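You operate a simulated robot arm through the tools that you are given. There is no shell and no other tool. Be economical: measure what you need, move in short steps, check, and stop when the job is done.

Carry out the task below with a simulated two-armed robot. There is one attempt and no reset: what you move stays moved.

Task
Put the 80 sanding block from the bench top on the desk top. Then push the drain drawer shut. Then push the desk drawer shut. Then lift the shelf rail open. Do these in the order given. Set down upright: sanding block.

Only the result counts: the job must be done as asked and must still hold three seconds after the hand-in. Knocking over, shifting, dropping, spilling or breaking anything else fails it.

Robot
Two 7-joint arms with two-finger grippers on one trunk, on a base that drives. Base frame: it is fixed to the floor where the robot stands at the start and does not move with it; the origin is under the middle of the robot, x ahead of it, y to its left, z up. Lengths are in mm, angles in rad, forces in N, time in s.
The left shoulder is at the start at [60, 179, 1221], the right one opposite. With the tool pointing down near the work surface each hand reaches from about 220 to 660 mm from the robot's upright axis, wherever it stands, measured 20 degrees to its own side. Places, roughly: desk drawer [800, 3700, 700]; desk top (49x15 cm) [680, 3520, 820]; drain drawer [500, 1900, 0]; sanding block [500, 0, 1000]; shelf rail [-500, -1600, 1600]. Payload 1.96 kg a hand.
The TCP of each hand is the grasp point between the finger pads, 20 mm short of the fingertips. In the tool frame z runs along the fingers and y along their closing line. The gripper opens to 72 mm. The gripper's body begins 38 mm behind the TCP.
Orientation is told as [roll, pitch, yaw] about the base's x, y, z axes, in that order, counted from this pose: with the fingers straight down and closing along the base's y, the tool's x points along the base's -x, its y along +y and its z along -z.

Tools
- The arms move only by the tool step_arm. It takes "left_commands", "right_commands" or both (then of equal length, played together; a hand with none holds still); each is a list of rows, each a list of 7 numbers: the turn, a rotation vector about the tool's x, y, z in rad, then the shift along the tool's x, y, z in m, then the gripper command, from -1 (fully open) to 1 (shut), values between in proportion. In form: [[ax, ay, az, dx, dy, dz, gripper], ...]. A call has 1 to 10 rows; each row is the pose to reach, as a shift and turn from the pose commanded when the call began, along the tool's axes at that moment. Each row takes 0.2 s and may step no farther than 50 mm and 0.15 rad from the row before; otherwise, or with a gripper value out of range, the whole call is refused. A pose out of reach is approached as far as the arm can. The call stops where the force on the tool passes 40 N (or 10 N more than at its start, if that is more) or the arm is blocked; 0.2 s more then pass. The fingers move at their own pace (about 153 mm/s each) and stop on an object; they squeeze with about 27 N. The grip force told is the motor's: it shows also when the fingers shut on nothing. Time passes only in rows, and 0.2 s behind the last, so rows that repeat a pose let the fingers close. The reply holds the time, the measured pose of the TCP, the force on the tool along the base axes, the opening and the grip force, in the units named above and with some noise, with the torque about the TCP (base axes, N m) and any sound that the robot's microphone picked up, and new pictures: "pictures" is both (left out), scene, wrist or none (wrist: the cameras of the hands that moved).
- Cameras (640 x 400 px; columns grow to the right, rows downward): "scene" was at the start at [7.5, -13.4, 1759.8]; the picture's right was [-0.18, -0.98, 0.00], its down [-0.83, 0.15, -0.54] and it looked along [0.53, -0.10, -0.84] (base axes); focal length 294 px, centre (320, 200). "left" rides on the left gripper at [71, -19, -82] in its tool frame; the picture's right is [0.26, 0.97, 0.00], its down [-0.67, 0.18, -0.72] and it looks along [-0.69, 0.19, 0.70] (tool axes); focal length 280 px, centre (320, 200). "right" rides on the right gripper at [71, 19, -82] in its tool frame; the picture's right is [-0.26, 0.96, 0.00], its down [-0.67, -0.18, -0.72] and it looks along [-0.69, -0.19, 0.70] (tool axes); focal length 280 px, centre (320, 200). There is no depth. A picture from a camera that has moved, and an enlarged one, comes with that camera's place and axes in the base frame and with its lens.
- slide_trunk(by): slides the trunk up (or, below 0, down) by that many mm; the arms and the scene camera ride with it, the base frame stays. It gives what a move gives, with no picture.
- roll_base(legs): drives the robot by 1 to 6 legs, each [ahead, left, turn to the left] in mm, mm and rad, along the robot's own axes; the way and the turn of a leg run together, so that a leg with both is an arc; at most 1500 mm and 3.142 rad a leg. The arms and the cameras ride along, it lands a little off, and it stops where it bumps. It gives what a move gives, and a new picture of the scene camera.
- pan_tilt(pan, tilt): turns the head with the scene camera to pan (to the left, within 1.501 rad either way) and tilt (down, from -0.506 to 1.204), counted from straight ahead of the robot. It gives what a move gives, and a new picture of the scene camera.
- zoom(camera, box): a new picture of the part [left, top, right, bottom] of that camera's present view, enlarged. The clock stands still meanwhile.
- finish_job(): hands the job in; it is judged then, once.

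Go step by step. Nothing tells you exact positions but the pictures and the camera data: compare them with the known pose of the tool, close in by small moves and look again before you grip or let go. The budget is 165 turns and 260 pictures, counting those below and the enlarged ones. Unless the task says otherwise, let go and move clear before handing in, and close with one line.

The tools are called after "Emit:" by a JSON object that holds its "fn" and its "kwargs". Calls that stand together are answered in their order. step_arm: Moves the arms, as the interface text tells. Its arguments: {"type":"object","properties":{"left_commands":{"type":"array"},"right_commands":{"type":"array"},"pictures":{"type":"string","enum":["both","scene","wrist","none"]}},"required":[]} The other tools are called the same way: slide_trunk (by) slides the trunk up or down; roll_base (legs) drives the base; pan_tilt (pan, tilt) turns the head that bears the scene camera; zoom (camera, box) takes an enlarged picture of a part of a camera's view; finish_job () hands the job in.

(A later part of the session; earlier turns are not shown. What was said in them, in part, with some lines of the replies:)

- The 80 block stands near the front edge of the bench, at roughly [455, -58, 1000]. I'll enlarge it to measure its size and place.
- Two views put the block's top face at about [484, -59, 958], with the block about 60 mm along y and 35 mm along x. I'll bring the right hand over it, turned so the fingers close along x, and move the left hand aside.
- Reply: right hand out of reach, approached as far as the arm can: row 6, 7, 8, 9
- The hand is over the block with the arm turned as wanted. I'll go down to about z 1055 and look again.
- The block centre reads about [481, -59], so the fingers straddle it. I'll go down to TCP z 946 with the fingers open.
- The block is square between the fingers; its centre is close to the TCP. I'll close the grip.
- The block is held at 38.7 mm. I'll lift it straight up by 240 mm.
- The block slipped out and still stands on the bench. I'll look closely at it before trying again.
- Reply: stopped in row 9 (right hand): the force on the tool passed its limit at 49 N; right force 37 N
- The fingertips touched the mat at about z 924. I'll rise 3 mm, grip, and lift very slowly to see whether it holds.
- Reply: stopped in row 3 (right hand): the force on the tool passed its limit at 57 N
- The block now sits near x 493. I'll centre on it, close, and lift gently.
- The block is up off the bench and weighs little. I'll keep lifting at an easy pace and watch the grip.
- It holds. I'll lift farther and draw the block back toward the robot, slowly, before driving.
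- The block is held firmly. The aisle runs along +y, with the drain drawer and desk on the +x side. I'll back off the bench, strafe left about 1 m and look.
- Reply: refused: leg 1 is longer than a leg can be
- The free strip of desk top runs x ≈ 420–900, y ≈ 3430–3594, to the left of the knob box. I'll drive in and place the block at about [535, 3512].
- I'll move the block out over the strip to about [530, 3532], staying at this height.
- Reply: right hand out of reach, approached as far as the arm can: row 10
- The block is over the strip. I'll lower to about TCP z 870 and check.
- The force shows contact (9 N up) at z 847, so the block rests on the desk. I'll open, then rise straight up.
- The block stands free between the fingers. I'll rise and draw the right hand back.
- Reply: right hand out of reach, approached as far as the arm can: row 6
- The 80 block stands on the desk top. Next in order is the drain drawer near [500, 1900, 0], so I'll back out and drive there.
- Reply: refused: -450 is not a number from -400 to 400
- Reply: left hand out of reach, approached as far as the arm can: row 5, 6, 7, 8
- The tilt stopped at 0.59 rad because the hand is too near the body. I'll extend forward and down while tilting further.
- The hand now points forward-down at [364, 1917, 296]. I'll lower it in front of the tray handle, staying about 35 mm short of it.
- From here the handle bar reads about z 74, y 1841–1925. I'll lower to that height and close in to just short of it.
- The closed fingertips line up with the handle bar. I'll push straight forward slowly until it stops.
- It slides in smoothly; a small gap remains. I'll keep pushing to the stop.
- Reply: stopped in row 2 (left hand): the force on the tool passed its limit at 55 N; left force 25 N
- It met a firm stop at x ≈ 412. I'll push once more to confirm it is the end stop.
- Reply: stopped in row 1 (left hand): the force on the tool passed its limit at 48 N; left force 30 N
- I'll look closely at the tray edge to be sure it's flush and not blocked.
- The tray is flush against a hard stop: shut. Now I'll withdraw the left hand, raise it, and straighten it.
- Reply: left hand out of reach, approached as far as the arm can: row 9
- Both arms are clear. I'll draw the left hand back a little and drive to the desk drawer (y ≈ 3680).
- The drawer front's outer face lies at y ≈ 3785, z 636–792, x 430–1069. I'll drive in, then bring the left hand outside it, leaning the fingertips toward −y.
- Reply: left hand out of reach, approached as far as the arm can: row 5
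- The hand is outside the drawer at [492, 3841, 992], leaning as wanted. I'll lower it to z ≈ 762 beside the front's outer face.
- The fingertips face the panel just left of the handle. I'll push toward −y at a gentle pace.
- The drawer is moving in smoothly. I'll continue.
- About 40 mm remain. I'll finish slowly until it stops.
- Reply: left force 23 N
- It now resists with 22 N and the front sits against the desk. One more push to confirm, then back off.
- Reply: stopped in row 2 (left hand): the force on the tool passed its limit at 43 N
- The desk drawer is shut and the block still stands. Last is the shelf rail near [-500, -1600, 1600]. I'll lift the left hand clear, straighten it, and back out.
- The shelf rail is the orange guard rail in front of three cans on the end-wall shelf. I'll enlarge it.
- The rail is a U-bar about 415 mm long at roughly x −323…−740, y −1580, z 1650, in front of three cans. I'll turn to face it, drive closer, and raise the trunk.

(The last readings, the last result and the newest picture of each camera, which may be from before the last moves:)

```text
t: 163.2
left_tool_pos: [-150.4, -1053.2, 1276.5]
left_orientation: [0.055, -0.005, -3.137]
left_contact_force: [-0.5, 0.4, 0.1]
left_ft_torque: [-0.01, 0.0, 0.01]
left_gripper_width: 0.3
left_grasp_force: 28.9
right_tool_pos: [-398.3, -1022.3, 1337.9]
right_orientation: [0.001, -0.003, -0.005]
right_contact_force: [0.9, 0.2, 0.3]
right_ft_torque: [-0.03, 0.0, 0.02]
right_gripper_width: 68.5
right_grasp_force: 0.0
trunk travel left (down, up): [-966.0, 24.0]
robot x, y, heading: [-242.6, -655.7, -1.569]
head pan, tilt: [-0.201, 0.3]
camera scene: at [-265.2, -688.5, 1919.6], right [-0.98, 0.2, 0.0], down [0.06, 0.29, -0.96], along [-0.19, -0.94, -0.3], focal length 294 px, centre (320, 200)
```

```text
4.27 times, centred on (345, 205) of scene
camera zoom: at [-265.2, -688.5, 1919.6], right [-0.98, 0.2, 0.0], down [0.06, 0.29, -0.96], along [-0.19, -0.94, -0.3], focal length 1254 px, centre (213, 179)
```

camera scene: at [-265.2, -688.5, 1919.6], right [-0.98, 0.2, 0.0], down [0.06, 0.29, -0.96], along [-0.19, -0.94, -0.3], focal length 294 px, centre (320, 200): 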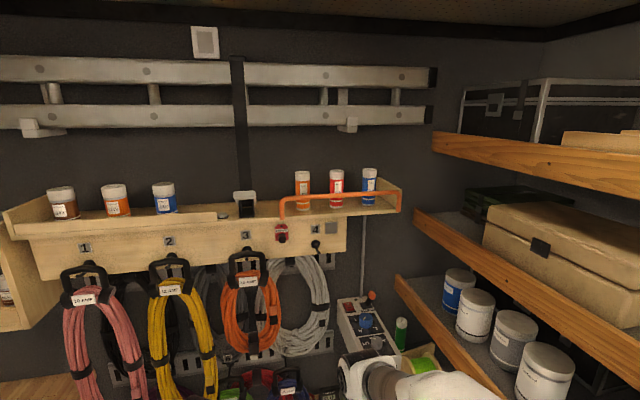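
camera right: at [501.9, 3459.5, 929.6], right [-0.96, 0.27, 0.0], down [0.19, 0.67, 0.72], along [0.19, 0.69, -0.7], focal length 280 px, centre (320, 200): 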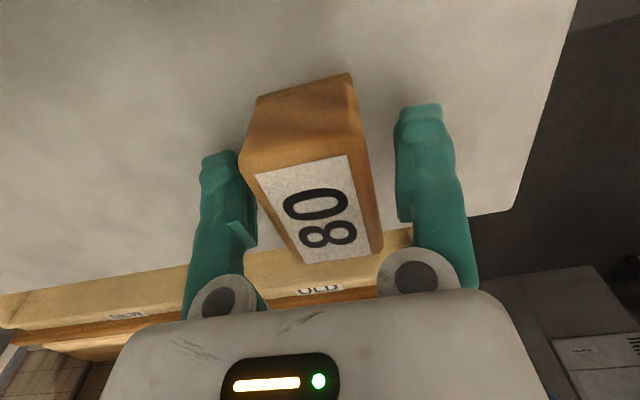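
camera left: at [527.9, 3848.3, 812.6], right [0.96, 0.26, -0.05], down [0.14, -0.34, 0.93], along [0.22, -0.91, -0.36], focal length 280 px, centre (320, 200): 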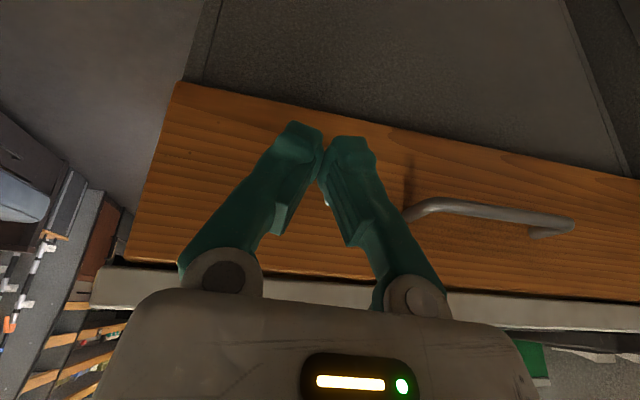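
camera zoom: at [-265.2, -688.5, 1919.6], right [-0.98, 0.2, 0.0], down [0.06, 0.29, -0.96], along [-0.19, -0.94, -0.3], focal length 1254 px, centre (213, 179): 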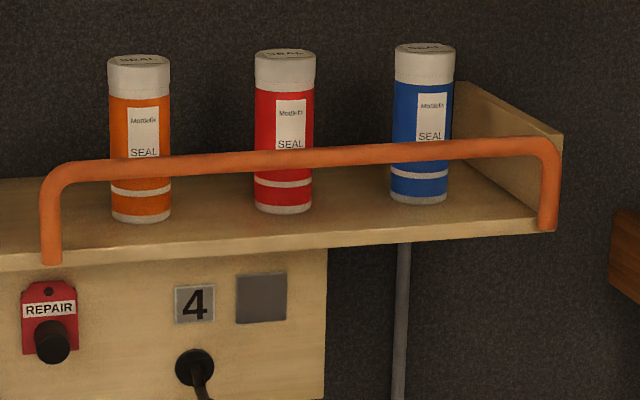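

The bar's middle is about [-520, -1578, 1652], 70 mm above the shelf. Before driving closer I'll check the floor ahead.

Emit:
{"fn": "pan_tilt", "kwargs": {"pan": -0.1, "tilt": 0.85}}

```text
t: 164.2
left_tool_pos: [-150.8, -1053.0, 1275.0]
left_orientation: [0.054, -0.005, -3.136]
left_contact_force: [-0.4, 0.6, 0.6]
left_ft_torque: [0.03, 0.02, 0.03]
left_gripper_width: 0.0
left_grasp_force: 29.9
right_tool_pos: [-400.6, -1022.7, 1338.3]
right_orientation: [0.001, -0.003, -0.005]
right_contact_force: [0.5, 0.3, -1.0]
right_ft_torque: [-0.02, 0.0, 0.0]
right_gripper_width: 68.5
right_grasp_force: 0.1
trunk travel left (down, up): [-966.0, 24.0]
robot x, y, heading: [-244.7, -654.3, -1.57]
head pan, tilt: [-0.099, 0.85]
camera scene: at [-254.2, -674.8, 1871.2], right [-0.99, 0.1, 0.0], down [0.08, 0.75, -0.66], along [-0.07, -0.66, -0.75], focal length 294 px, centre (320, 200)
```

scene: 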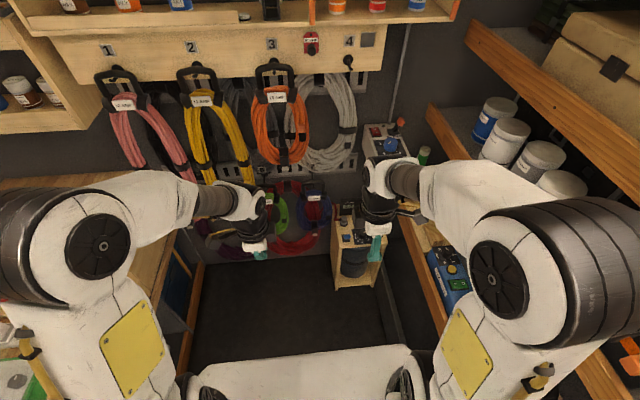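

The floor is clear up to the small cabinet at y ≈ −1480. I'll drive to about [-330, -1000] and raise the trunk fully.

Emit:
{"fn": "roll_base", "kwargs": {"legs": [[335, -85, 0]]}}

Emit:
{"fn": "slide_trunk", "kwargs": {"by": 20}}

Emit:
{"fn": "pan_tilt", "kwargs": {"pan": -0.3, "tilt": 0.5}}

```text
t: 166.5
left_tool_pos: [-233.9, -1388.3, 1275.6]
left_orientation: [0.056, -0.005, -3.131]
left_contact_force: [-0.4, 0.1, -0.3]
left_ft_torque: [0.03, -0.02, 0.01]
left_gripper_width: 0.2
left_grasp_force: 29.7
right_tool_pos: [-482.7, -1357.2, 1338.5]
right_orientation: [-0.001, -0.003, 0.0]
right_contact_force: [-0.1, -0.1, -0.8]
right_ft_torque: [-0.01, -0.01, 0.03]
right_gripper_width: 68.6
right_grasp_force: 0.1
trunk travel left (down, up): [-966.0, 24.0]
robot x, y, heading: [-329.6, -990.7, -1.573]
head pan, tilt: [-0.099, 0.85]
camera scene: at [-338.4, -1008.4, 1871.2], right [-1.0, 0.1, 0.0], down [0.07, 0.75, -0.66], along [-0.06, -0.66, -0.75], focal length 294 px, centre (320, 200)
```

scene: 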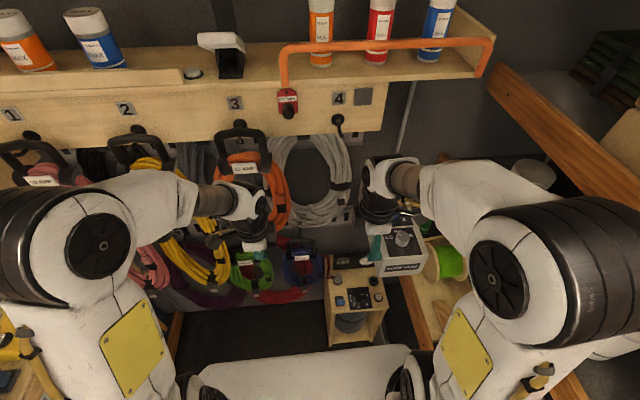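

```text
t: 167.2
left_tool_pos: [-234.5, -1389.8, 1296.6]
left_orientation: [0.055, -0.007, -3.132]
left_contact_force: [0.1, 0.8, -0.3]
left_ft_torque: [-0.02, -0.01, -0.01]
left_gripper_width: 0.0
left_grasp_force: 29.5
right_tool_pos: [-482.8, -1359.2, 1358.2]
right_orientation: [-0.001, -0.005, -0.001]
right_contact_force: [-0.2, -0.5, -0.2]
right_ft_torque: [-0.01, 0.0, 0.0]
right_gripper_width: 68.4
right_grasp_force: 0.0
trunk travel left (down, up): [-986.0, 4.0]
robot x, y, heading: [-330.1, -992.6, -1.568]
head pan, tilt: [-0.099, 0.85]
```

```text
t: 168.0
left_tool_pos: [-234.6, -1388.9, 1296.0]
left_orientation: [0.055, -0.003, -3.132]
left_contact_force: [0.1, -0.5, 0.1]
left_ft_torque: [-0.01, 0.0, 0.01]
left_gripper_width: 0.0
left_grasp_force: 29.4
right_tool_pos: [-482.7, -1359.4, 1358.6]
right_orientation: [0.003, -0.004, 0.002]
right_contact_force: [-0.5, -1.1, -0.8]
right_ft_torque: [0.0, -0.01, 0.02]
right_gripper_width: 68.1
right_grasp_force: 0.0
trunk travel left (down, up): [-986.0, 4.0]
robot x, y, heading: [-329.9, -992.3, -1.569]
head pan, tilt: [-0.3, 0.499]
camera scene: at [-358.4, -1021.6, 1921.1], right [-0.96, 0.29, 0.0], down [0.14, 0.46, -0.88], along [-0.26, -0.84, -0.48], focal length 294 px, centre (320, 200)
```

scene: 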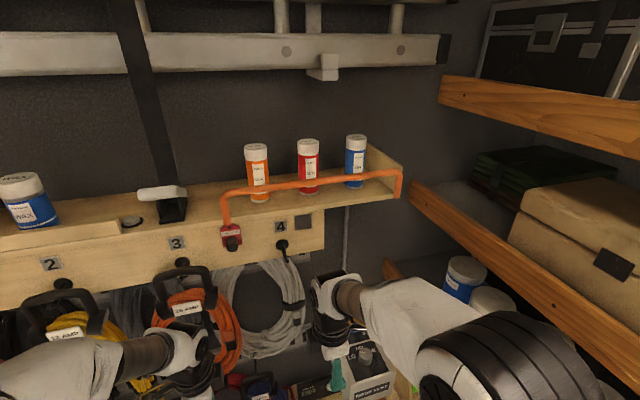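

Now I'll raise the right hand toward the rail while tilting it so the fingers point at the wall, keeping about 80 mm short.

Emit:
{"fn": "step_arm", "kwargs": {"right_commands": [[0.05, 0, 0, 0.006, -0.015, -0.035, -0.5], [0.12, 0, 0, 0.012, -0.035, -0.07, -0.5], [0.2, 0, 0, 0.018, -0.055, -0.105, -0.5], [0.3, 0, 0, 0.024, -0.075, -0.14, -0.5], [0.42, 0, 0, 0.03, -0.09, -0.175, -0.5], [0.55, 0, 0, 0.036, -0.1, -0.21, -0.5], [0.68, 0, 0, 0.042, -0.11, -0.24, -0.5], [0.81, 0, 0, 0.048, -0.12, -0.26, -0.5], [0.94, 0, 0, 0.054, -0.125, -0.28, -0.5], [1.07, 0, 0, 0.057, -0.13, -0.29, -0.5]], "pictures": "both"}}

```text
t: 170.2
left_tool_pos: [-233.8, -1389.1, 1295.0]
left_orientation: [0.055, -0.004, -3.132]
left_contact_force: [0.2, -0.5, 0.4]
left_ft_torque: [-0.04, 0.01, 0.0]
left_gripper_width: 0.1
left_grasp_force: 29.5
right_tool_pos: [-541.4, -1488.5, 1648.2]
right_orientation: [-1.069, -0.003, 0.001]
right_contact_force: [0.5, 0.2, -1.1]
right_ft_torque: [0.01, 0.0, 0.0]
right_gripper_width: 54.1
right_grasp_force: 0.2
right hand out of reach, approached as far as the arm can: row 1, 2, 3, 4, 5
trunk travel left (down, up): [-986.0, 4.0]
robot x, y, heading: [-333.3, -992.3, -1.572]
head pan, tilt: [-0.3, 0.499]
camera scene: at [-358.6, -1020.1, 1921.2], right [-0.96, 0.29, 0.0], down [0.14, 0.46, -0.88], along [-0.26, -0.84, -0.48], focal length 294 px, centre (320, 200)
camera right: at [-612.0, -1407.9, 1670.9], right [0.27, 0.46, -0.85], down [0.67, 0.54, 0.51], along [0.69, -0.7, -0.17], focal length 280 px, centre (320, 200)
```

scene: 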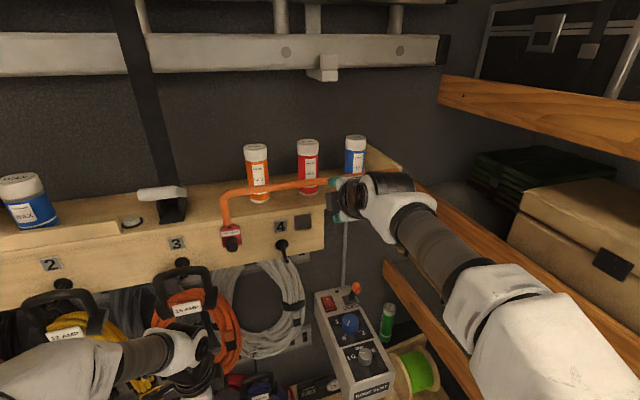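
right: 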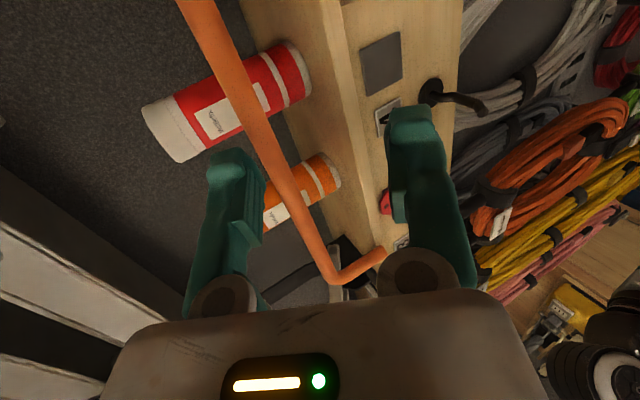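

The fingers point at the bar with it between them, about 85 mm ahead. I'll level the hand further and advance to within ~35 mm.

Emit:
{"fn": "step_arm", "kwargs": {"right_commands": [[0.1, 0, 0, 0, -0.004, -0.002, -0.5], [0.2, 0, 0, 0, -0.007, -0.004, -0.5], [0.3, 0, 0, 0, -0.0105, -0.006, -0.5], [0.38, 0, 0, 0, -0.0153, 0.003, -0.5], [0.38, 0, 0, 0, -0.022, 0.015, -0.5], [0.38, 0, 0, 0, -0.029, 0.028, -0.5]], "pictures": "wrist"}}

```text
t: 171.6
left_tool_pos: [-235.5, -1390.2, 1294.7]
left_orientation: [0.052, -0.003, -3.132]
left_contact_force: [0.0, -1.1, 0.4]
left_ft_torque: [0.01, -0.02, -0.03]
left_gripper_width: 0.0
left_grasp_force: 29.8
right_tool_pos: [-543.2, -1530.4, 1658.5]
right_orientation: [-1.448, -0.006, -0.001]
right_contact_force: [-0.4, 0.9, -0.8]
right_ft_torque: [0.0, -0.01, 0.03]
right_gripper_width: 53.9
right_grasp_force: 0.1
right hand out of reach, approached as far as the arm can: row 2, 3, 4, 5
trunk travel left (down, up): [-986.0, 4.0]
robot x, y, heading: [-332.1, -991.5, -1.566]
head pan, tilt: [-0.3, 0.499]
camera right: at [-613.6, -1447.0, 1649.8], right [0.27, 0.12, -0.96], down [0.67, 0.69, 0.27], along [0.69, -0.72, 0.1], focal length 280 px, centre (320, 200)
```

right: 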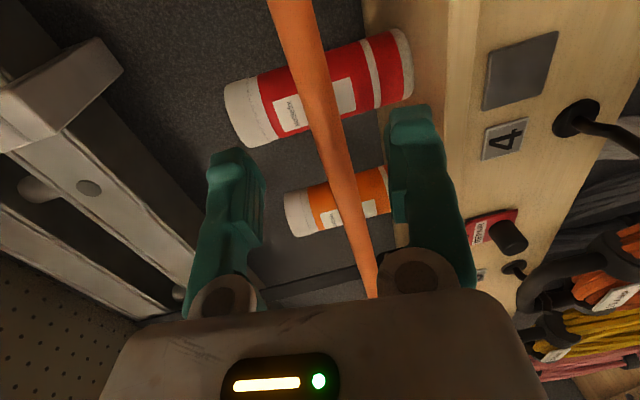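

The bar lies between the open fingers and the cans are well behind it. I'll advance 42 mm so the bar is between the pads.

Emit:
{"fn": "step_arm", "kwargs": {"right_commands": [[0, 0, 0, 0, -0.0015, 0.012, -0.5], [0, 0, 0, 0, -0.003, 0.024, -0.5], [0, 0, 0, 0, -0.0045, 0.034, -0.5], [0, 0, 0, 0, -0.0052, 0.042, -0.5]], "pictures": "both"}}

```text
t: 172.6
left_tool_pos: [-233.3, -1389.9, 1295.7]
left_orientation: [0.055, -0.006, -3.131]
left_contact_force: [0.1, 0.2, 1.0]
left_ft_torque: [-0.02, 0.0, 0.02]
left_gripper_width: 0.2
left_grasp_force: 29.4
right_tool_pos: [-541.6, -1570.2, 1660.1]
right_orientation: [-1.451, -0.005, 0.001]
right_contact_force: [0.3, -0.1, 0.0]
right_ft_torque: [-0.06, -0.02, 0.02]
right_gripper_width: 54.0
right_grasp_force: 0.1
trunk travel left (down, up): [-986.0, 4.0]
robot x, y, heading: [-333.0, -993.3, -1.567]
head pan, tilt: [-0.3, 0.499]
camera scene: at [-357.9, -1020.6, 1921.2], right [-0.96, 0.29, 0.0], down [0.14, 0.46, -0.88], along [-0.26, -0.84, -0.48], focal length 294 px, centre (320, 200)
camera right: at [-611.8, -1487.5, 1651.3], right [0.27, 0.12, -0.96], down [0.67, 0.69, 0.27], along [0.69, -0.72, 0.1], focal length 280 px, centre (320, 200)
```

scene: 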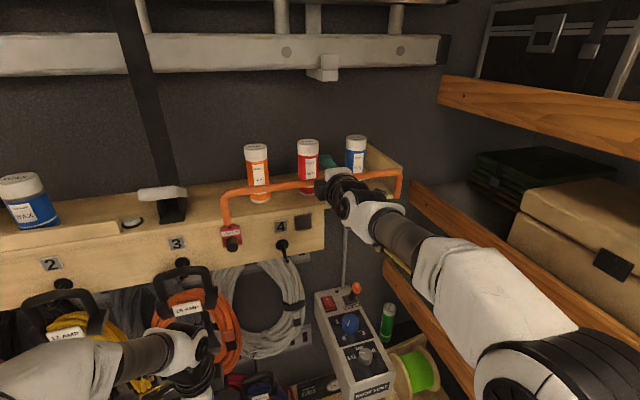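
right: 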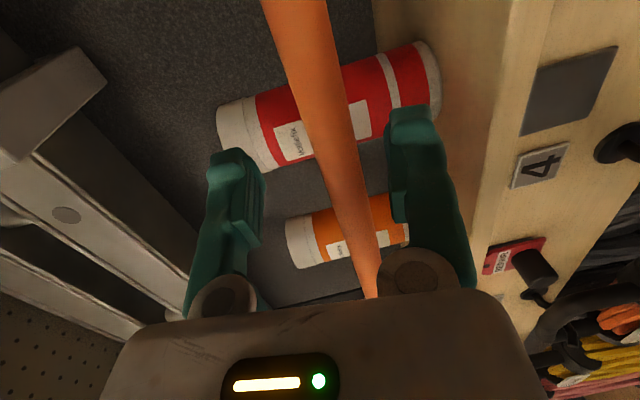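

The bar is at the pads. I'll lift with the lower finger and see how it moves.

Emit:
{"fn": "step_arm", "kwargs": {"right_commands": [[0, 0, 0, 0, -0.008, -0.001, -0.5], [0, 0, 0, 0, -0.016, -0.002, -0.5], [0, 0, 0, 0, -0.022, -0.0027, -0.5], [0, 0, 0, 0, -0.028, -0.0035, -0.5], [0, 0, 0, 0, -0.034, -0.0042, -0.5], [0, 0, 0, 0, -0.04, -0.005, -0.5]], "pictures": "both"}}

```text
t: 173.6
left_tool_pos: [-235.8, -1391.3, 1294.9]
left_orientation: [0.054, -0.004, -3.134]
left_contact_force: [0.4, -0.7, -0.7]
left_ft_torque: [0.01, -0.04, 0.03]
left_gripper_width: 0.2
left_grasp_force: 30.0
right_tool_pos: [-542.0, -1572.5, 1676.1]
right_orientation: [-1.422, -0.001, 0.002]
right_contact_force: [-1.0, 3.7, -23.0]
right_ft_torque: [0.1, 0.03, -0.06]
right_gripper_width: 67.0
right_grasp_force: 9.4
trunk travel left (down, up): [-986.0, 4.0]
robot x, y, heading: [-329.0, -994.8, -1.566]
head pan, tilt: [-0.3, 0.499]
stopped in row 4 (right hand): the force on the tool passed its limit at 47 N (the readings are from after the stop); the commanded pose is now the measured one
camera scene: at [-360.1, -1022.9, 1921.0], right [-0.96, 0.29, 0.0], down [0.14, 0.46, -0.88], along [-0.26, -0.84, -0.48], focal length 294 px, centre (320, 200)
camera right: at [-612.4, -1489.0, 1669.7], right [0.26, 0.14, -0.95], down [0.67, 0.68, 0.29], along [0.69, -0.72, 0.08], focal length 280 px, centre (320, 200)
```

scene: 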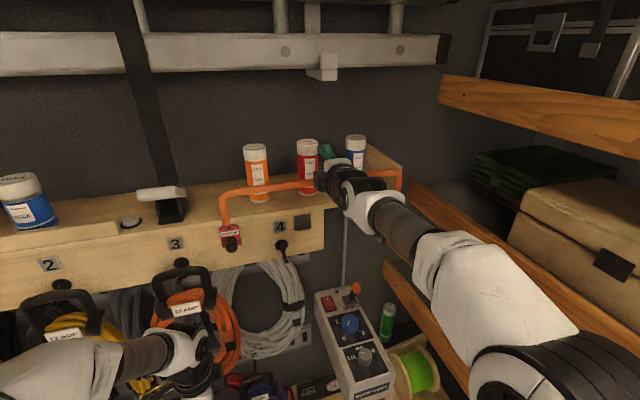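
right: 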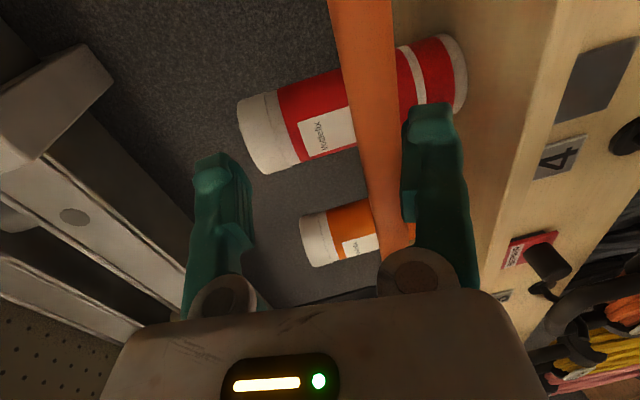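

The bar resisted about 47 N straight up without visibly moving, so it may swing rather than slide. I'll ease off and examine the leg ends.

Emit:
{"fn": "step_arm", "kwargs": {"right_commands": [[0.03, 0, 0, 0, 0.008, 0.001, -0.8], [0.03, 0, 0, 0, 0.014, 0.0015, -0.8]], "pictures": "wrist"}}

Emit:
{"fn": "zoom", "kwargs": {"camera": "scene", "box": [200, 160, 280, 260]}}

Emit:
{"fn": "zoom", "kwargs": {"camera": "scene", "box": [350, 130, 430, 220]}}

```text
t: 174.2
left_tool_pos: [-233.2, -1389.8, 1295.3]
left_orientation: [0.054, -0.006, -3.131]
left_contact_force: [0.3, -0.2, -0.8]
left_ft_torque: [-0.05, -0.02, 0.0]
left_gripper_width: 0.0
left_grasp_force: 29.4
right_tool_pos: [-539.6, -1570.4, 1666.8]
right_orientation: [-1.465, -0.002, 0.002]
right_contact_force: [0.2, -1.3, 0.6]
right_ft_torque: [-0.01, -0.03, 0.01]
right_gripper_width: 64.8
right_grasp_force: 0.0
trunk travel left (down, up): [-986.0, 4.0]
robot x, y, heading: [-333.0, -991.6, -1.568]
head pan, tilt: [-0.3, 0.499]
camera right: at [-611.2, -1487.4, 1656.4], right [0.26, 0.1, -0.96], down [0.67, 0.69, 0.26], along [0.69, -0.71, 0.11], focal length 280 px, centre (320, 200)
```

right: 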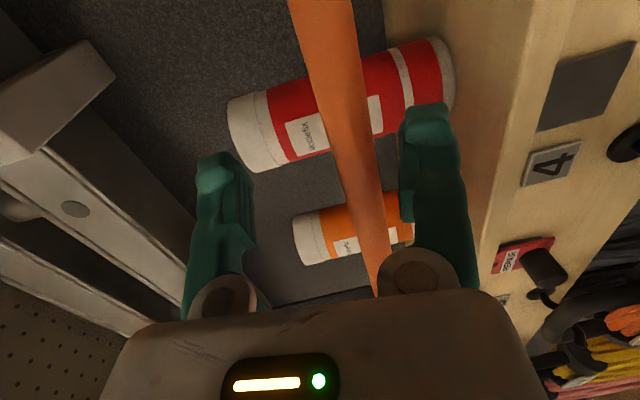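

```text
4.00 times, centred on (240, 210) of scene
camera zoom: at [-358.3, -1021.5, 1921.3], right [-0.96, 0.29, 0.0], down [0.14, 0.46, -0.88], along [-0.26, -0.84, -0.48], focal length 1176 px, centre (640, 160)
```

zoom: 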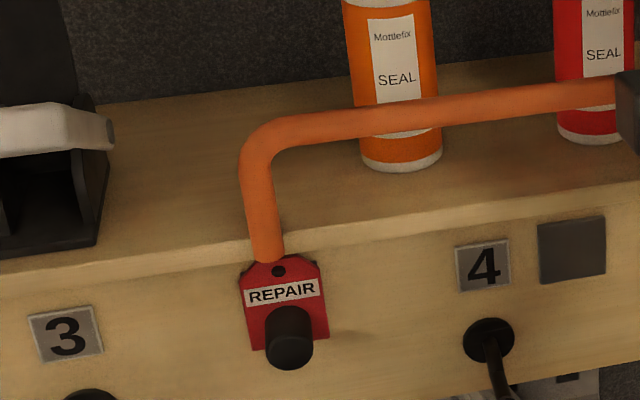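

```text
4.44 times, centred on (390, 175) of scene
camera zoom: at [-358.3, -1021.5, 1921.3], right [-0.96, 0.29, 0.0], down [0.14, 0.46, -0.88], along [-0.26, -0.84, -0.48], focal length 1306 px, centre (9, 311)
```

zoom: 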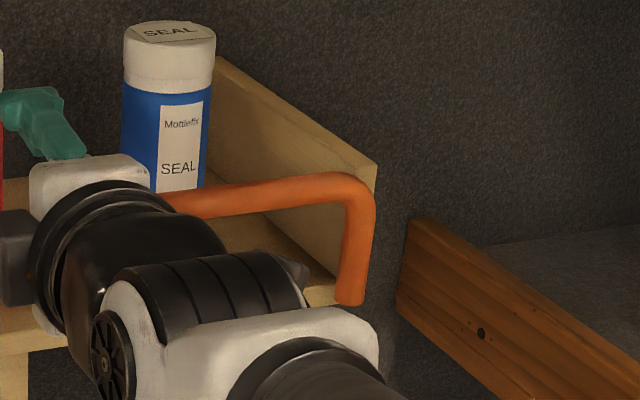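

No pivot is visible and the bar did not move; the fingers themselves gave way. I'll back out, close the fingers, and put them together under the bar for a firmer lift.

Emit:
{"fn": "step_arm", "kwargs": {"right_commands": [[0, 0, 0, 0, -0.002, -0.02, -0.8], [0, 0, 0, 0, -0.003, -0.045, -0.8], [0, 0, 0, 0, 0.015, -0.047, 0.5], [0, 0, 0, 0, 0.032, -0.049, 1], [0, 0, 0, 0, 0.032, -0.049, 1], [0, 0, 0, 0, 0.034, -0.03, 1], [0, 0, 0, 0, 0.036, -0.012, 1], [0, 0, 0, 0, 0.037, -0.001, 1]], "pictures": "wrist"}}

```text
t: 176.0
left_tool_pos: [-234.2, -1385.3, 1294.8]
left_orientation: [0.057, -0.003, -3.132]
left_contact_force: [-0.2, -0.1, 0.1]
left_ft_torque: [-0.03, 0.06, 0.02]
left_gripper_width: 0.0
left_grasp_force: 29.3
right_tool_pos: [-540.6, -1561.7, 1628.7]
right_orientation: [-1.458, -0.003, 0.0]
right_contact_force: [1.7, 16.9, -18.4]
right_ft_torque: [-0.04, 0.03, 0.02]
right_gripper_width: 0.0
right_grasp_force: 26.7
trunk travel left (down, up): [-986.0, 4.0]
robot x, y, heading: [-333.6, -991.4, -1.567]
head pan, tilt: [-0.3, 0.499]
camera right: at [-611.7, -1478.0, 1618.4], right [0.26, 0.11, -0.96], down [0.67, 0.69, 0.26], along [0.69, -0.71, 0.11], focal length 280 px, centre (320, 200)
```

right: 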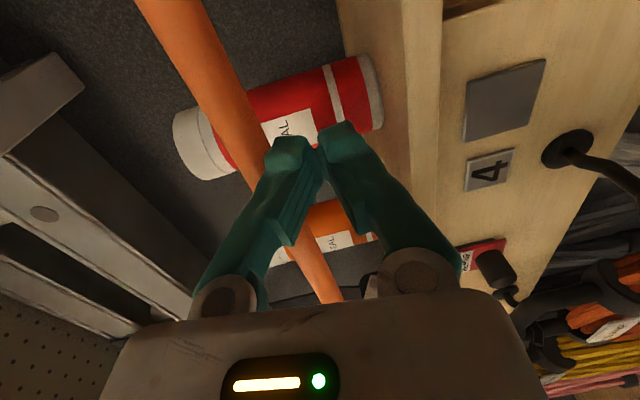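

The upper fingertip touches the bar's underside. I'll back 12 mm, drop 12 mm, and go in again so the tips reach under the bar.

Emit:
{"fn": "step_arm", "kwargs": {"right_commands": [[0, 0, 0, 0, 0, -0.012, 1], [0, 0, 0, 0, 0.012, -0.012, 1], [0, 0, 0, 0, 0.014, 0.0, 1], [0, 0, 0, 0, 0.014, 0.008, 1], [0, 0, 0, 0, 0.014, 0.014, 1]], "pictures": "wrist"}}

```text
t: 177.2
left_tool_pos: [-232.5, -1389.1, 1296.2]
left_orientation: [0.056, -0.005, -3.132]
left_contact_force: [0.5, 0.3, 0.1]
left_ft_torque: [-0.01, 0.03, 0.02]
left_gripper_width: 0.0
left_grasp_force: 28.7
right_tool_pos: [-540.2, -1577.3, 1615.3]
right_orientation: [-1.466, -0.006, 0.003]
right_contact_force: [0.4, 1.1, 0.4]
right_ft_torque: [0.01, 0.0, -0.02]
right_gripper_width: 0.3
right_grasp_force: 27.0
trunk travel left (down, up): [-986.0, 4.0]
robot x, y, heading: [-330.7, -993.0, -1.565]
head pan, tilt: [-0.3, 0.499]
camera right: at [-611.2, -1493.3, 1605.0], right [0.26, 0.1, -0.96], down [0.67, 0.69, 0.26], along [0.69, -0.71, 0.11], focal length 280 px, centre (320, 200)
```

right: 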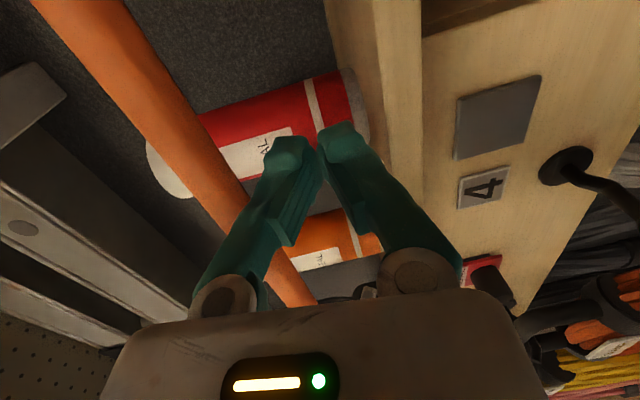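

The closed fingers are now under the bar. I'll lift slowly.

Emit:
{"fn": "step_arm", "kwargs": {"right_commands": [[0, 0, 0, 0, -0.006, 0, 1], [0, 0, 0, 0, -0.011, 0, 1], [0, 0, 0, 0, -0.014, 0, 1], [0, 0, 0, 0, -0.017, 0, 1], [0, 0, 0, 0, -0.02, 0, 1], [0, 0, 0, 0, -0.023, 0, 1], [0, 0, 0, 0, -0.026, 0, 1], [0, 0, 0, 0, -0.029, 0, 1], [0, 0, 0, 0, -0.032, 0, 1], [0, 0, 0, 0, -0.035, 0, 1]], "pictures": "both"}}

```text
t: 178.0
left_tool_pos: [-233.8, -1389.3, 1295.6]
left_orientation: [0.053, -0.003, -3.132]
left_contact_force: [0.1, -0.2, 0.0]
left_ft_torque: [-0.03, -0.03, 0.01]
left_gripper_width: 0.0
left_grasp_force: 29.3
right_tool_pos: [-540.6, -1579.4, 1619.2]
right_orientation: [-1.441, -0.002, -0.001]
right_contact_force: [-1.3, 2.9, -7.8]
right_ft_torque: [-0.13, 0.01, 0.01]
right_gripper_width: 0.0
right_grasp_force: 27.0
trunk travel left (down, up): [-986.0, 4.0]
robot x, y, heading: [-332.2, -993.2, -1.57]
head pan, tilt: [-0.3, 0.499]
stopped in row 4 (right hand): the force on the tool passed its limit at 44 N (the readings are from after the stop); the commanded pose is now the measured one
camera scene: at [-359.0, -1020.7, 1921.4], right [-0.96, 0.29, 0.0], down [0.14, 0.46, -0.88], along [-0.26, -0.84, -0.48], focal length 294 px, centre (320, 200)
camera right: at [-611.4, -1495.7, 1611.5], right [0.26, 0.12, -0.96], down [0.67, 0.69, 0.27], along [0.69, -0.72, 0.1], focal length 280 px, centre (320, 200)
```

scene: 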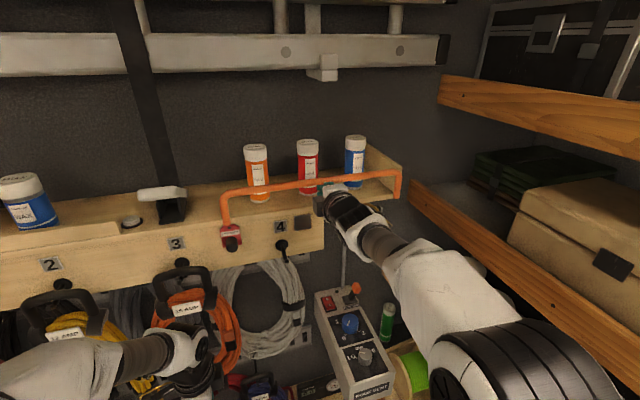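
right: 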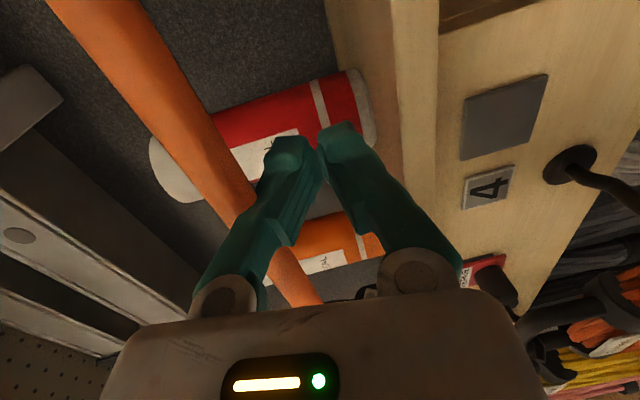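

It's rigid against upward force at 44 N and against inward push, so it likely pivots outward about its leg ends. I'll grip the bar and test by pulling gently toward me.

Emit:
{"fn": "step_arm", "kwargs": {"right_commands": [[0, 0, 0, 0, 0.006, -0.015, 1], [0, 0, 0, 0, 0.006, -0.04, 0], [0, 0, 0, 0, -0.002, -0.06, -0.7], [0, 0, 0, 0, -0.018, -0.062, -0.7], [0, 0, 0, 0, -0.036, -0.063, -0.7], [0, 0, 0, 0, -0.036, -0.045, -0.7], [0, 0, 0, 0, -0.036, -0.025, -0.7], [0, 0, 0, 0, -0.036, -0.008, -0.7]], "pictures": "wrist"}}

```text
t: 178.7
left_tool_pos: [-235.1, -1397.5, 1293.0]
left_orientation: [0.048, -0.003, -3.13]
left_contact_force: [-0.4, -0.6, 1.0]
left_ft_torque: [0.0, 0.0, -0.02]
left_gripper_width: 0.0
left_grasp_force: 29.3
right_tool_pos: [-539.4, -1541.0, 1606.2]
right_orientation: [-1.405, -0.001, 0.0]
right_contact_force: [2.2, -8.4, -27.1]
right_ft_torque: [0.73, 0.06, 0.03]
right_gripper_width: 43.6
right_grasp_force: 0.1
trunk travel left (down, up): [-986.0, 4.0]
robot x, y, heading: [-331.1, -993.6, -1.572]
head pan, tilt: [-0.3, 0.499]
stopped in row 3 (right hand): the force on the tool passed its limit at 51 N (the readings are from after the stop); the commanded pose is now the measured one
camera right: at [-610.2, -1457.6, 1601.8], right [0.26, 0.16, -0.95], down [0.67, 0.67, 0.3], along [0.69, -0.72, 0.07], focal length 280 px, centre (320, 200)
```

right: 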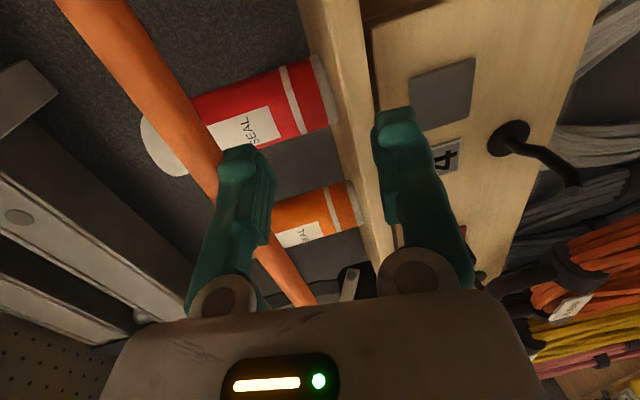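

I opened too soon and the upper finger caught under the bar. I'll back straight out, then rise.

Emit:
{"fn": "step_arm", "kwargs": {"right_commands": [[0, 0, 0, 0, 0, 0, 0.6], [0, 0, 0, 0, 0.0, -0.015, 0.6], [0, 0, 0, 0, 0.0, -0.035, 0.6], [0.03, 0, 0, 0, -0.02, -0.04, -0.7], [0.05, 0, 0, 0, -0.05, -0.045, -0.7], [0.05, 0, 0, 0, -0.05, -0.045, -0.7]], "pictures": "both"}}

```text
t: 180.1
left_tool_pos: [-233.1, -1389.5, 1295.0]
left_orientation: [0.055, -0.006, -3.132]
left_contact_force: [1.1, -0.3, 0.5]
left_ft_torque: [-0.04, -0.05, -0.01]
left_gripper_width: 0.0
left_grasp_force: 29.6
right_tool_pos: [-543.6, -1500.8, 1654.4]
right_orientation: [-1.473, 0.0, 0.002]
right_contact_force: [0.2, 0.2, 1.0]
right_ft_torque: [-0.05, -0.04, 0.0]
right_gripper_width: 61.7
right_grasp_force: 0.8
right hand out of reach, approached as far as the arm can: row 4, 5, 6
trunk travel left (down, up): [-986.0, 4.0]
robot x, y, heading: [-332.9, -993.5, -1.566]
head pan, tilt: [-0.3, 0.499]
camera scene: at [-358.3, -1020.4, 1921.1], right [-0.96, 0.29, 0.0], down [0.14, 0.46, -0.88], along [-0.26, -0.84, -0.48], focal length 294 px, centre (320, 200)
camera right: at [-613.6, -1418.2, 1642.9], right [0.26, 0.09, -0.96], down [0.67, 0.69, 0.25], along [0.69, -0.71, 0.12], focal length 280 px, centre (320, 200)
```

scene: 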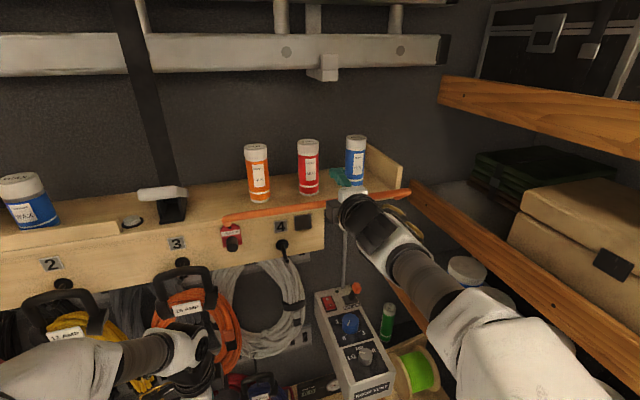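
right: 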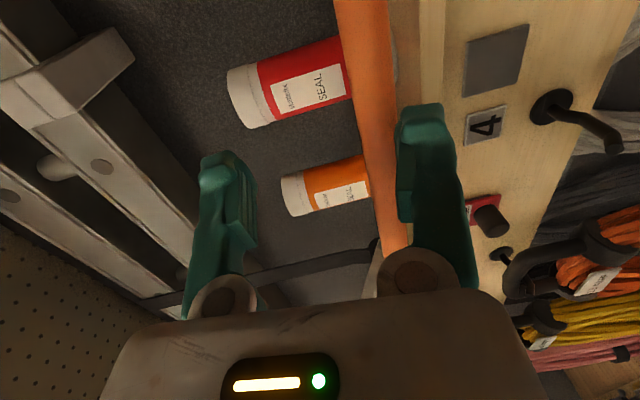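

The rail swung outward about its leg ends, now about 50° open and resting near the lower fingertip. I'll lower the hand gently to let it come further.

Emit:
{"fn": "step_arm", "kwargs": {"right_commands": [[0, 0, 0, 0, 0.004, 0.003, -0.7], [0, 0, 0, 0, 0.01, 0.006, -0.7], [0, 0, 0, 0, 0.016, 0.006, -0.7], [0, 0, 0, 0, 0.022, 0.006, -0.7], [0, 0, 0, 0, 0.028, 0.006, -0.7]], "pictures": "both"}}

Emit:
{"fn": "zoom", "kwargs": {"camera": "scene", "box": [200, 120, 440, 270]}}

```text
t: 181.3
left_tool_pos: [-234.7, -1388.6, 1295.4]
left_orientation: [0.055, -0.004, -3.131]
left_contact_force: [-0.4, 0.6, -0.1]
left_ft_torque: [-0.02, 0.0, -0.04]
left_gripper_width: 0.0
left_grasp_force: 29.8
right_tool_pos: [-543.6, -1505.3, 1625.3]
right_orientation: [-1.471, 0.0, -0.002]
right_contact_force: [0.1, -0.1, -1.7]
right_ft_torque: [0.02, 0.01, -0.03]
right_gripper_width: 61.8
right_grasp_force: 0.1
trunk travel left (down, up): [-986.0, 4.0]
robot x, y, heading: [-329.5, -991.2, -1.571]
head pan, tilt: [-0.3, 0.499]
camera scene: at [-358.2, -1020.6, 1921.2], right [-0.96, 0.29, 0.0], down [0.14, 0.46, -0.88], along [-0.26, -0.84, -0.48], focal length 294 px, centre (320, 200)
camera right: at [-613.7, -1421.5, 1614.4], right [0.26, 0.09, -0.96], down [0.67, 0.69, 0.25], along [0.69, -0.71, 0.12], focal length 280 px, centre (320, 200)
```

scene: 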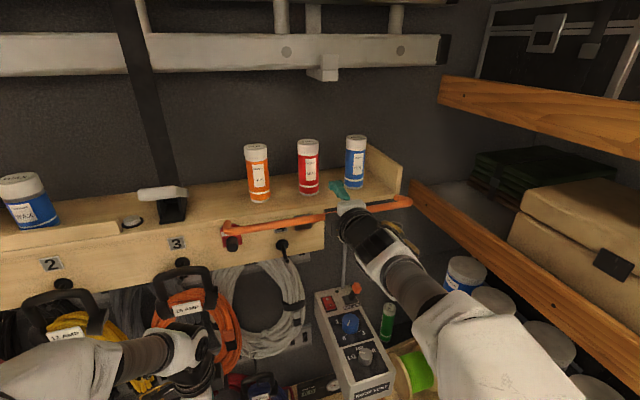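
right: 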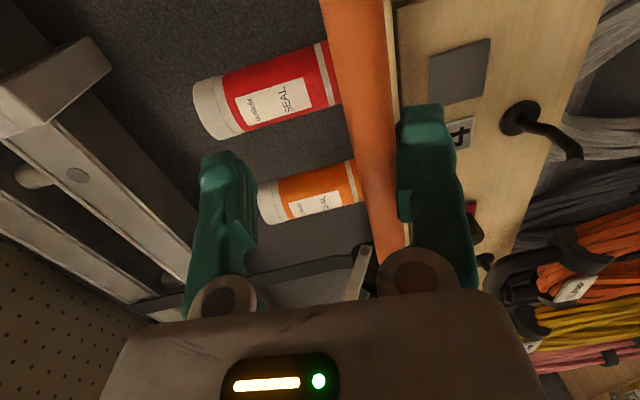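

```text
2.67 times, centred on (320, 195) of scene
camera zoom: at [-358.2, -1020.6, 1921.2], right [-0.96, 0.29, 0.0], down [0.14, 0.46, -0.88], along [-0.26, -0.84, -0.48], focal length 784 px, centre (320, 213)
```

zoom: 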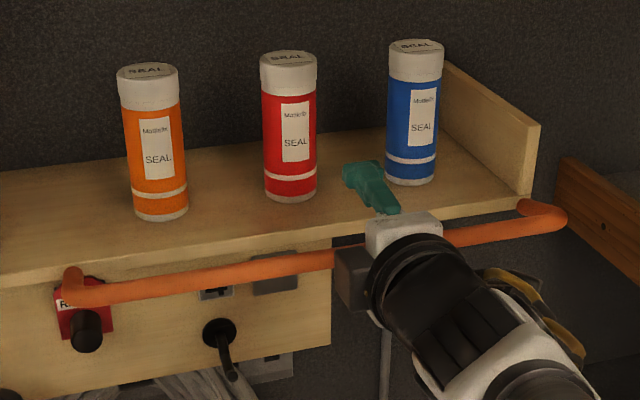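

The rail follows the finger down, hinging outward. I'll continue lowering until it stops by itself.

Emit:
{"fn": "step_arm", "kwargs": {"right_commands": [[0, 0, 0, 0, 0.007, 0, -0.7], [0, 0, 0, 0, 0.014, 0, -0.7], [0, 0, 0, 0, 0.021, 0, -0.7], [0, 0, 0, 0, 0.028, 0, -0.7], [0, 0, 0, 0, 0.035, 0, -0.7], [0, 0, 0, 0, 0.042, 0, -0.7]], "pictures": "both"}}

Emit:
{"fn": "zoom", "kwargs": {"camera": "scene", "box": [200, 120, 440, 270]}}

```text
t: 182.7
left_tool_pos: [-232.8, -1388.6, 1295.9]
left_orientation: [0.055, -0.006, -3.132]
left_contact_force: [-0.3, -0.1, 0.4]
left_ft_torque: [0.0, -0.03, 0.0]
left_gripper_width: 0.0
left_grasp_force: 29.4
right_tool_pos: [-542.6, -1502.0, 1583.6]
right_orientation: [-1.473, 0.0, 0.002]
right_contact_force: [0.4, 0.3, -0.5]
right_ft_torque: [0.02, 0.01, -0.01]
right_gripper_width: 61.5
right_grasp_force: 0.1
trunk travel left (down, up): [-986.0, 4.0]
robot x, y, heading: [-331.9, -992.4, -1.565]
head pan, tilt: [-0.3, 0.499]
camera scene: at [-358.2, -1020.8, 1921.2], right [-0.96, 0.29, 0.0], down [0.14, 0.46, -0.88], along [-0.26, -0.84, -0.48], focal length 294 px, centre (320, 200)
camera right: at [-613.6, -1417.3, 1572.4], right [0.26, 0.09, -0.96], down [0.67, 0.69, 0.25], along [0.69, -0.71, 0.12], focal length 280 px, centre (320, 200)
```

scene: 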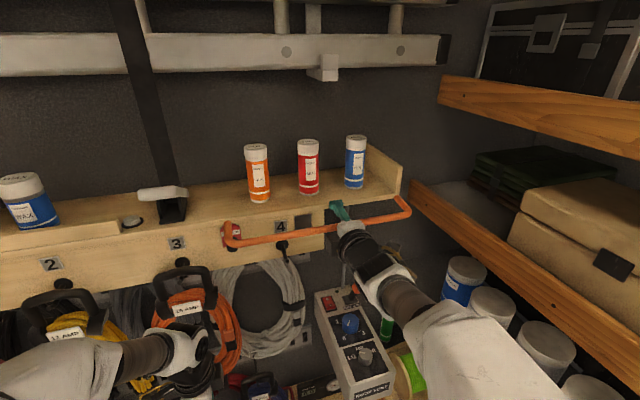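
right: 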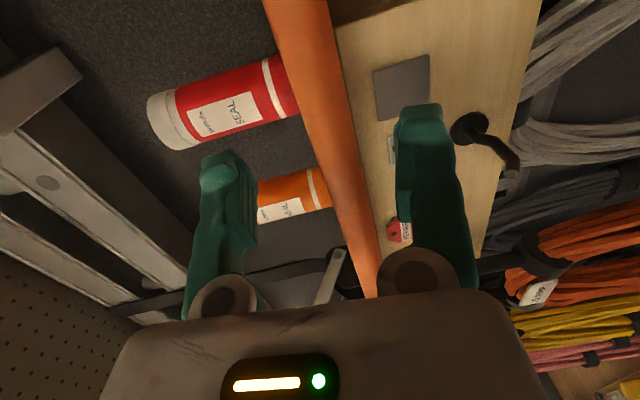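

```text
2.67 times, centred on (320, 195) of scene
camera zoom: at [-358.2, -1020.8, 1921.2], right [-0.96, 0.29, 0.0], down [0.14, 0.46, -0.88], along [-0.26, -0.84, -0.48], focal length 784 px, centre (320, 213)
```

zoom: 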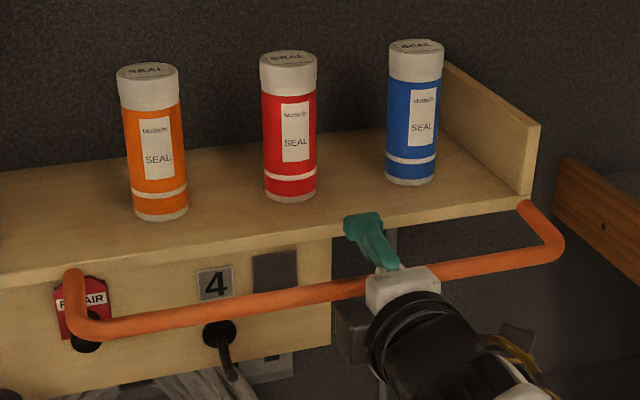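

The rail has come to rest about horizontal, clear of both fingers. I'll press it lightly from above with the upper finger to check that it's at its limit.

Emit:
{"fn": "step_arm", "kwargs": {"right_commands": [[0, 0, 0, 0, 0.012, 0, -0.7], [0, 0, 0, 0, 0.024, 0, -0.7], [0, 0, 0, 0, 0.03, 0, -0.7], [0, 0, 0, 0, 0.036, 0, -0.7], [0, 0, 0, 0, 0.041, 0, -0.7], [0, 0, 0, 0, 0.046, 0, -0.7]], "pictures": "both"}}

```text
t: 184.1
left_tool_pos: [-233.4, -1386.8, 1295.9]
left_orientation: [0.055, -0.005, -3.132]
left_contact_force: [0.0, -0.6, 0.9]
left_ft_torque: [0.03, 0.01, -0.03]
left_gripper_width: 0.0
left_grasp_force: 29.5
right_tool_pos: [-542.1, -1494.3, 1546.1]
right_orientation: [-1.495, 0.0, -0.001]
right_contact_force: [0.9, 2.1, 13.1]
right_ft_torque: [-0.2, 0.01, -0.1]
right_gripper_width: 69.6
right_grasp_force: 6.1
trunk travel left (down, up): [-986.0, 4.0]
robot x, y, heading: [-330.3, -991.7, -1.571]
head pan, tilt: [-0.3, 0.499]
stopped in row 6 (right hand): the force on the tool passed its limit at 45 N (the readings are from after the stop); the commanded pose is now the measured one
camera scene: at [-357.3, -1017.4, 1921.1], right [-0.96, 0.29, 0.0], down [0.14, 0.46, -0.88], along [-0.26, -0.84, -0.48], focal length 294 px, centre (320, 200)
camera right: at [-613.0, -1411.8, 1534.6], right [0.26, 0.07, -0.96], down [0.67, 0.7, 0.24], along [0.69, -0.71, 0.13], focal length 280 px, centre (320, 200)
```

scene: 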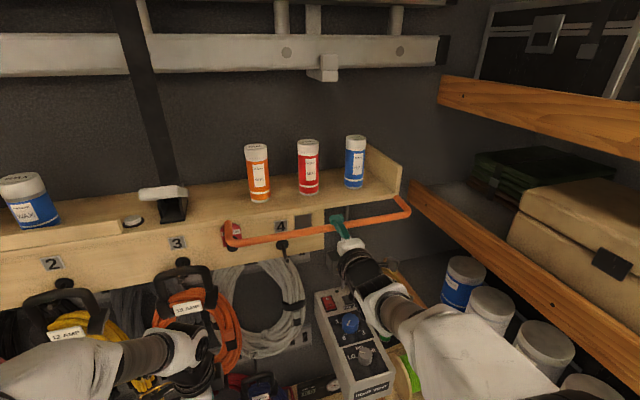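
right: 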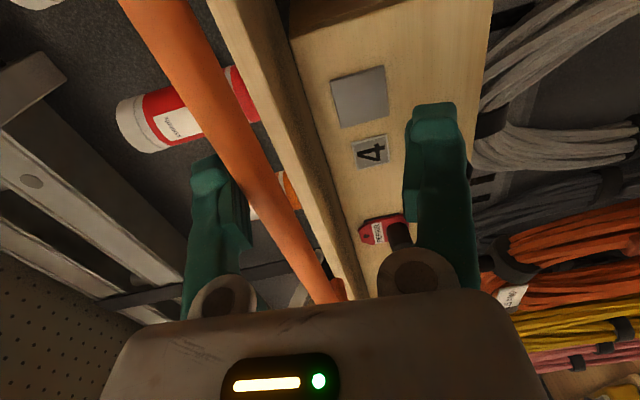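

The rail is at its hard stop, fully folded open. I'll centre the fingers around it, withdraw straight back, and check.

Emit:
{"fn": "step_arm", "kwargs": {"right_commands": [[0, 0, 0, 0, -0.012, 0, -0.8], [0, 0, 0, 0, -0.025, -0.002, -0.8], [0, 0, 0, 0, -0.025, -0.03, -0.8], [0, 0, 0, 0, -0.025, -0.06, -0.8], [0, 0, 0, 0, -0.025, -0.09, -0.8], [0, 0, 0, 0, -0.025, -0.12, -0.8]], "pictures": "both"}}

Emit:
{"fn": "zoom", "kwargs": {"camera": "scene", "box": [200, 120, 440, 270]}}

```text
t: 185.5
left_tool_pos: [-233.5, -1387.5, 1296.0]
left_orientation: [0.057, -0.005, -3.132]
left_contact_force: [0.7, 0.6, -0.1]
left_ft_torque: [-0.01, -0.01, 0.01]
left_gripper_width: 0.3
left_grasp_force: 30.3
right_tool_pos: [-545.7, -1476.1, 1567.7]
right_orientation: [-1.488, -0.001, 0.0]
right_contact_force: [-0.9, -0.1, -0.3]
right_ft_torque: [0.0, -0.01, -0.02]
right_gripper_width: 64.7
right_grasp_force: 0.1
right hand out of reach, approached as far as the arm can: row 3, 4, 5, 6
trunk travel left (down, up): [-986.0, 4.0]
robot x, y, heading: [-332.3, -995.1, -1.568]
head pan, tilt: [-0.3, 0.499]
camera scene: at [-358.2, -1018.9, 1921.2], right [-0.96, 0.29, 0.0], down [0.14, 0.46, -0.88], along [-0.26, -0.84, -0.48], focal length 294 px, centre (320, 200)
camera right: at [-615.9, -1392.9, 1555.7], right [0.26, 0.08, -0.96], down [0.67, 0.7, 0.24], along [0.69, -0.71, 0.13], focal length 280 px, centre (320, 200)
```

scene: 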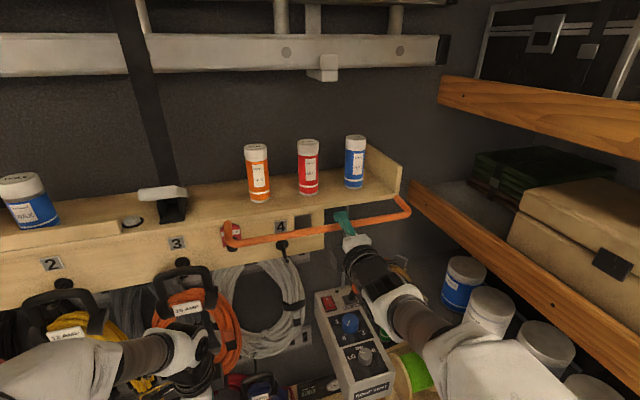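
right: 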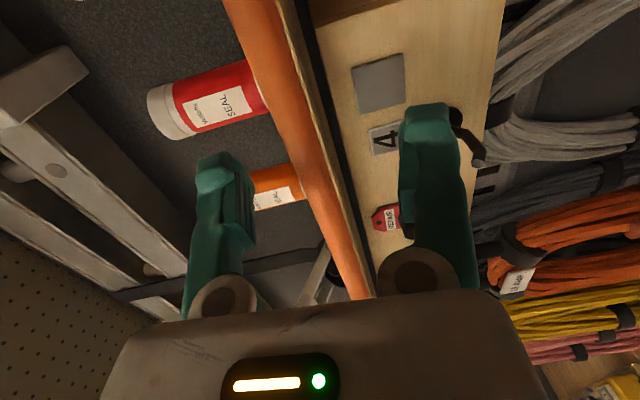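

```text
2.67 times, centred on (320, 195) of scene
camera zoom: at [-358.2, -1018.9, 1921.2], right [-0.96, 0.29, 0.0], down [0.14, 0.46, -0.88], along [-0.26, -0.84, -0.48], focal length 784 px, centre (320, 213)
```

zoom: 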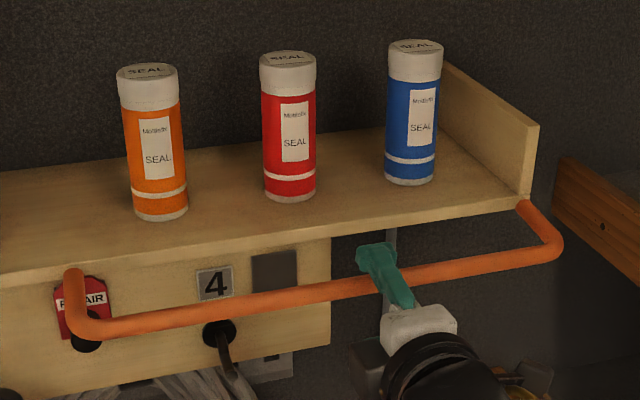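

The arm can't retract further in this pose, and the bar lies freely between the open fingers, so I'll back the base straight off.

Emit:
{"fn": "roll_base", "kwargs": {"legs": [[-200, 0, 0]]}}

Emit:
{"fn": "zoom", "kwargs": {"camera": "scene", "box": [220, 100, 460, 250]}}

```text
t: 187.1
left_tool_pos: [-235.1, -1192.4, 1295.1]
left_orientation: [0.053, -0.006, -3.131]
left_contact_force: [-0.7, 0.2, 0.2]
left_ft_torque: [0.03, 0.01, 0.01]
left_gripper_width: 0.1
left_grasp_force: 29.4
right_tool_pos: [-545.5, -1281.1, 1565.7]
right_orientation: [-1.486, -0.001, -0.001]
right_contact_force: [-0.1, 0.0, -0.1]
right_ft_torque: [0.0, 0.0, -0.01]
right_gripper_width: 64.7
right_grasp_force: 0.0
trunk travel left (down, up): [-986.0, 4.0]
robot x, y, heading: [-330.4, -792.8, -1.569]
head pan, tilt: [-0.3, 0.499]
camera scene: at [-358.8, -826.4, 1921.0], right [-0.96, 0.29, 0.0], down [0.14, 0.46, -0.88], along [-0.26, -0.84, -0.48], focal length 294 px, centre (320, 200)
```

scene: 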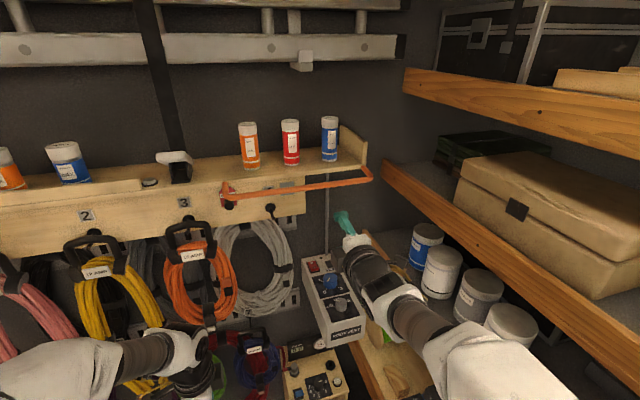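

```text
2.67 times, centred on (340, 175) of scene
camera zoom: at [-358.8, -826.4, 1921.0], right [-0.96, 0.29, 0.0], down [0.14, 0.46, -0.88], along [-0.26, -0.84, -0.48], focal length 784 px, centre (267, 267)
```

zoom: 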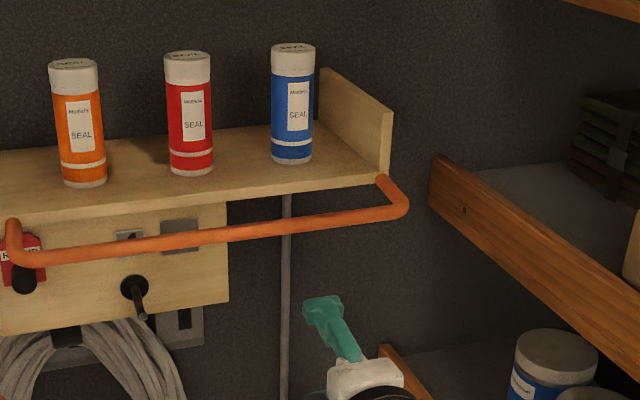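

The rail stays folded open, the cans stand undisturbed and both hands are clear, so I'm handing in.

Emit:
{"fn": "finish_job", "kwargs": {}}

```text
The job is handed in.
```

I did all four jobs in order and handed in. The 80 sanding block stands upright on the desk top, and the drain drawer and then the desk drawer are pushed shut against their stops. The shelf rail is open, but it would not lift up: it hinges outward and down, so I folded it that way to its hard stop.
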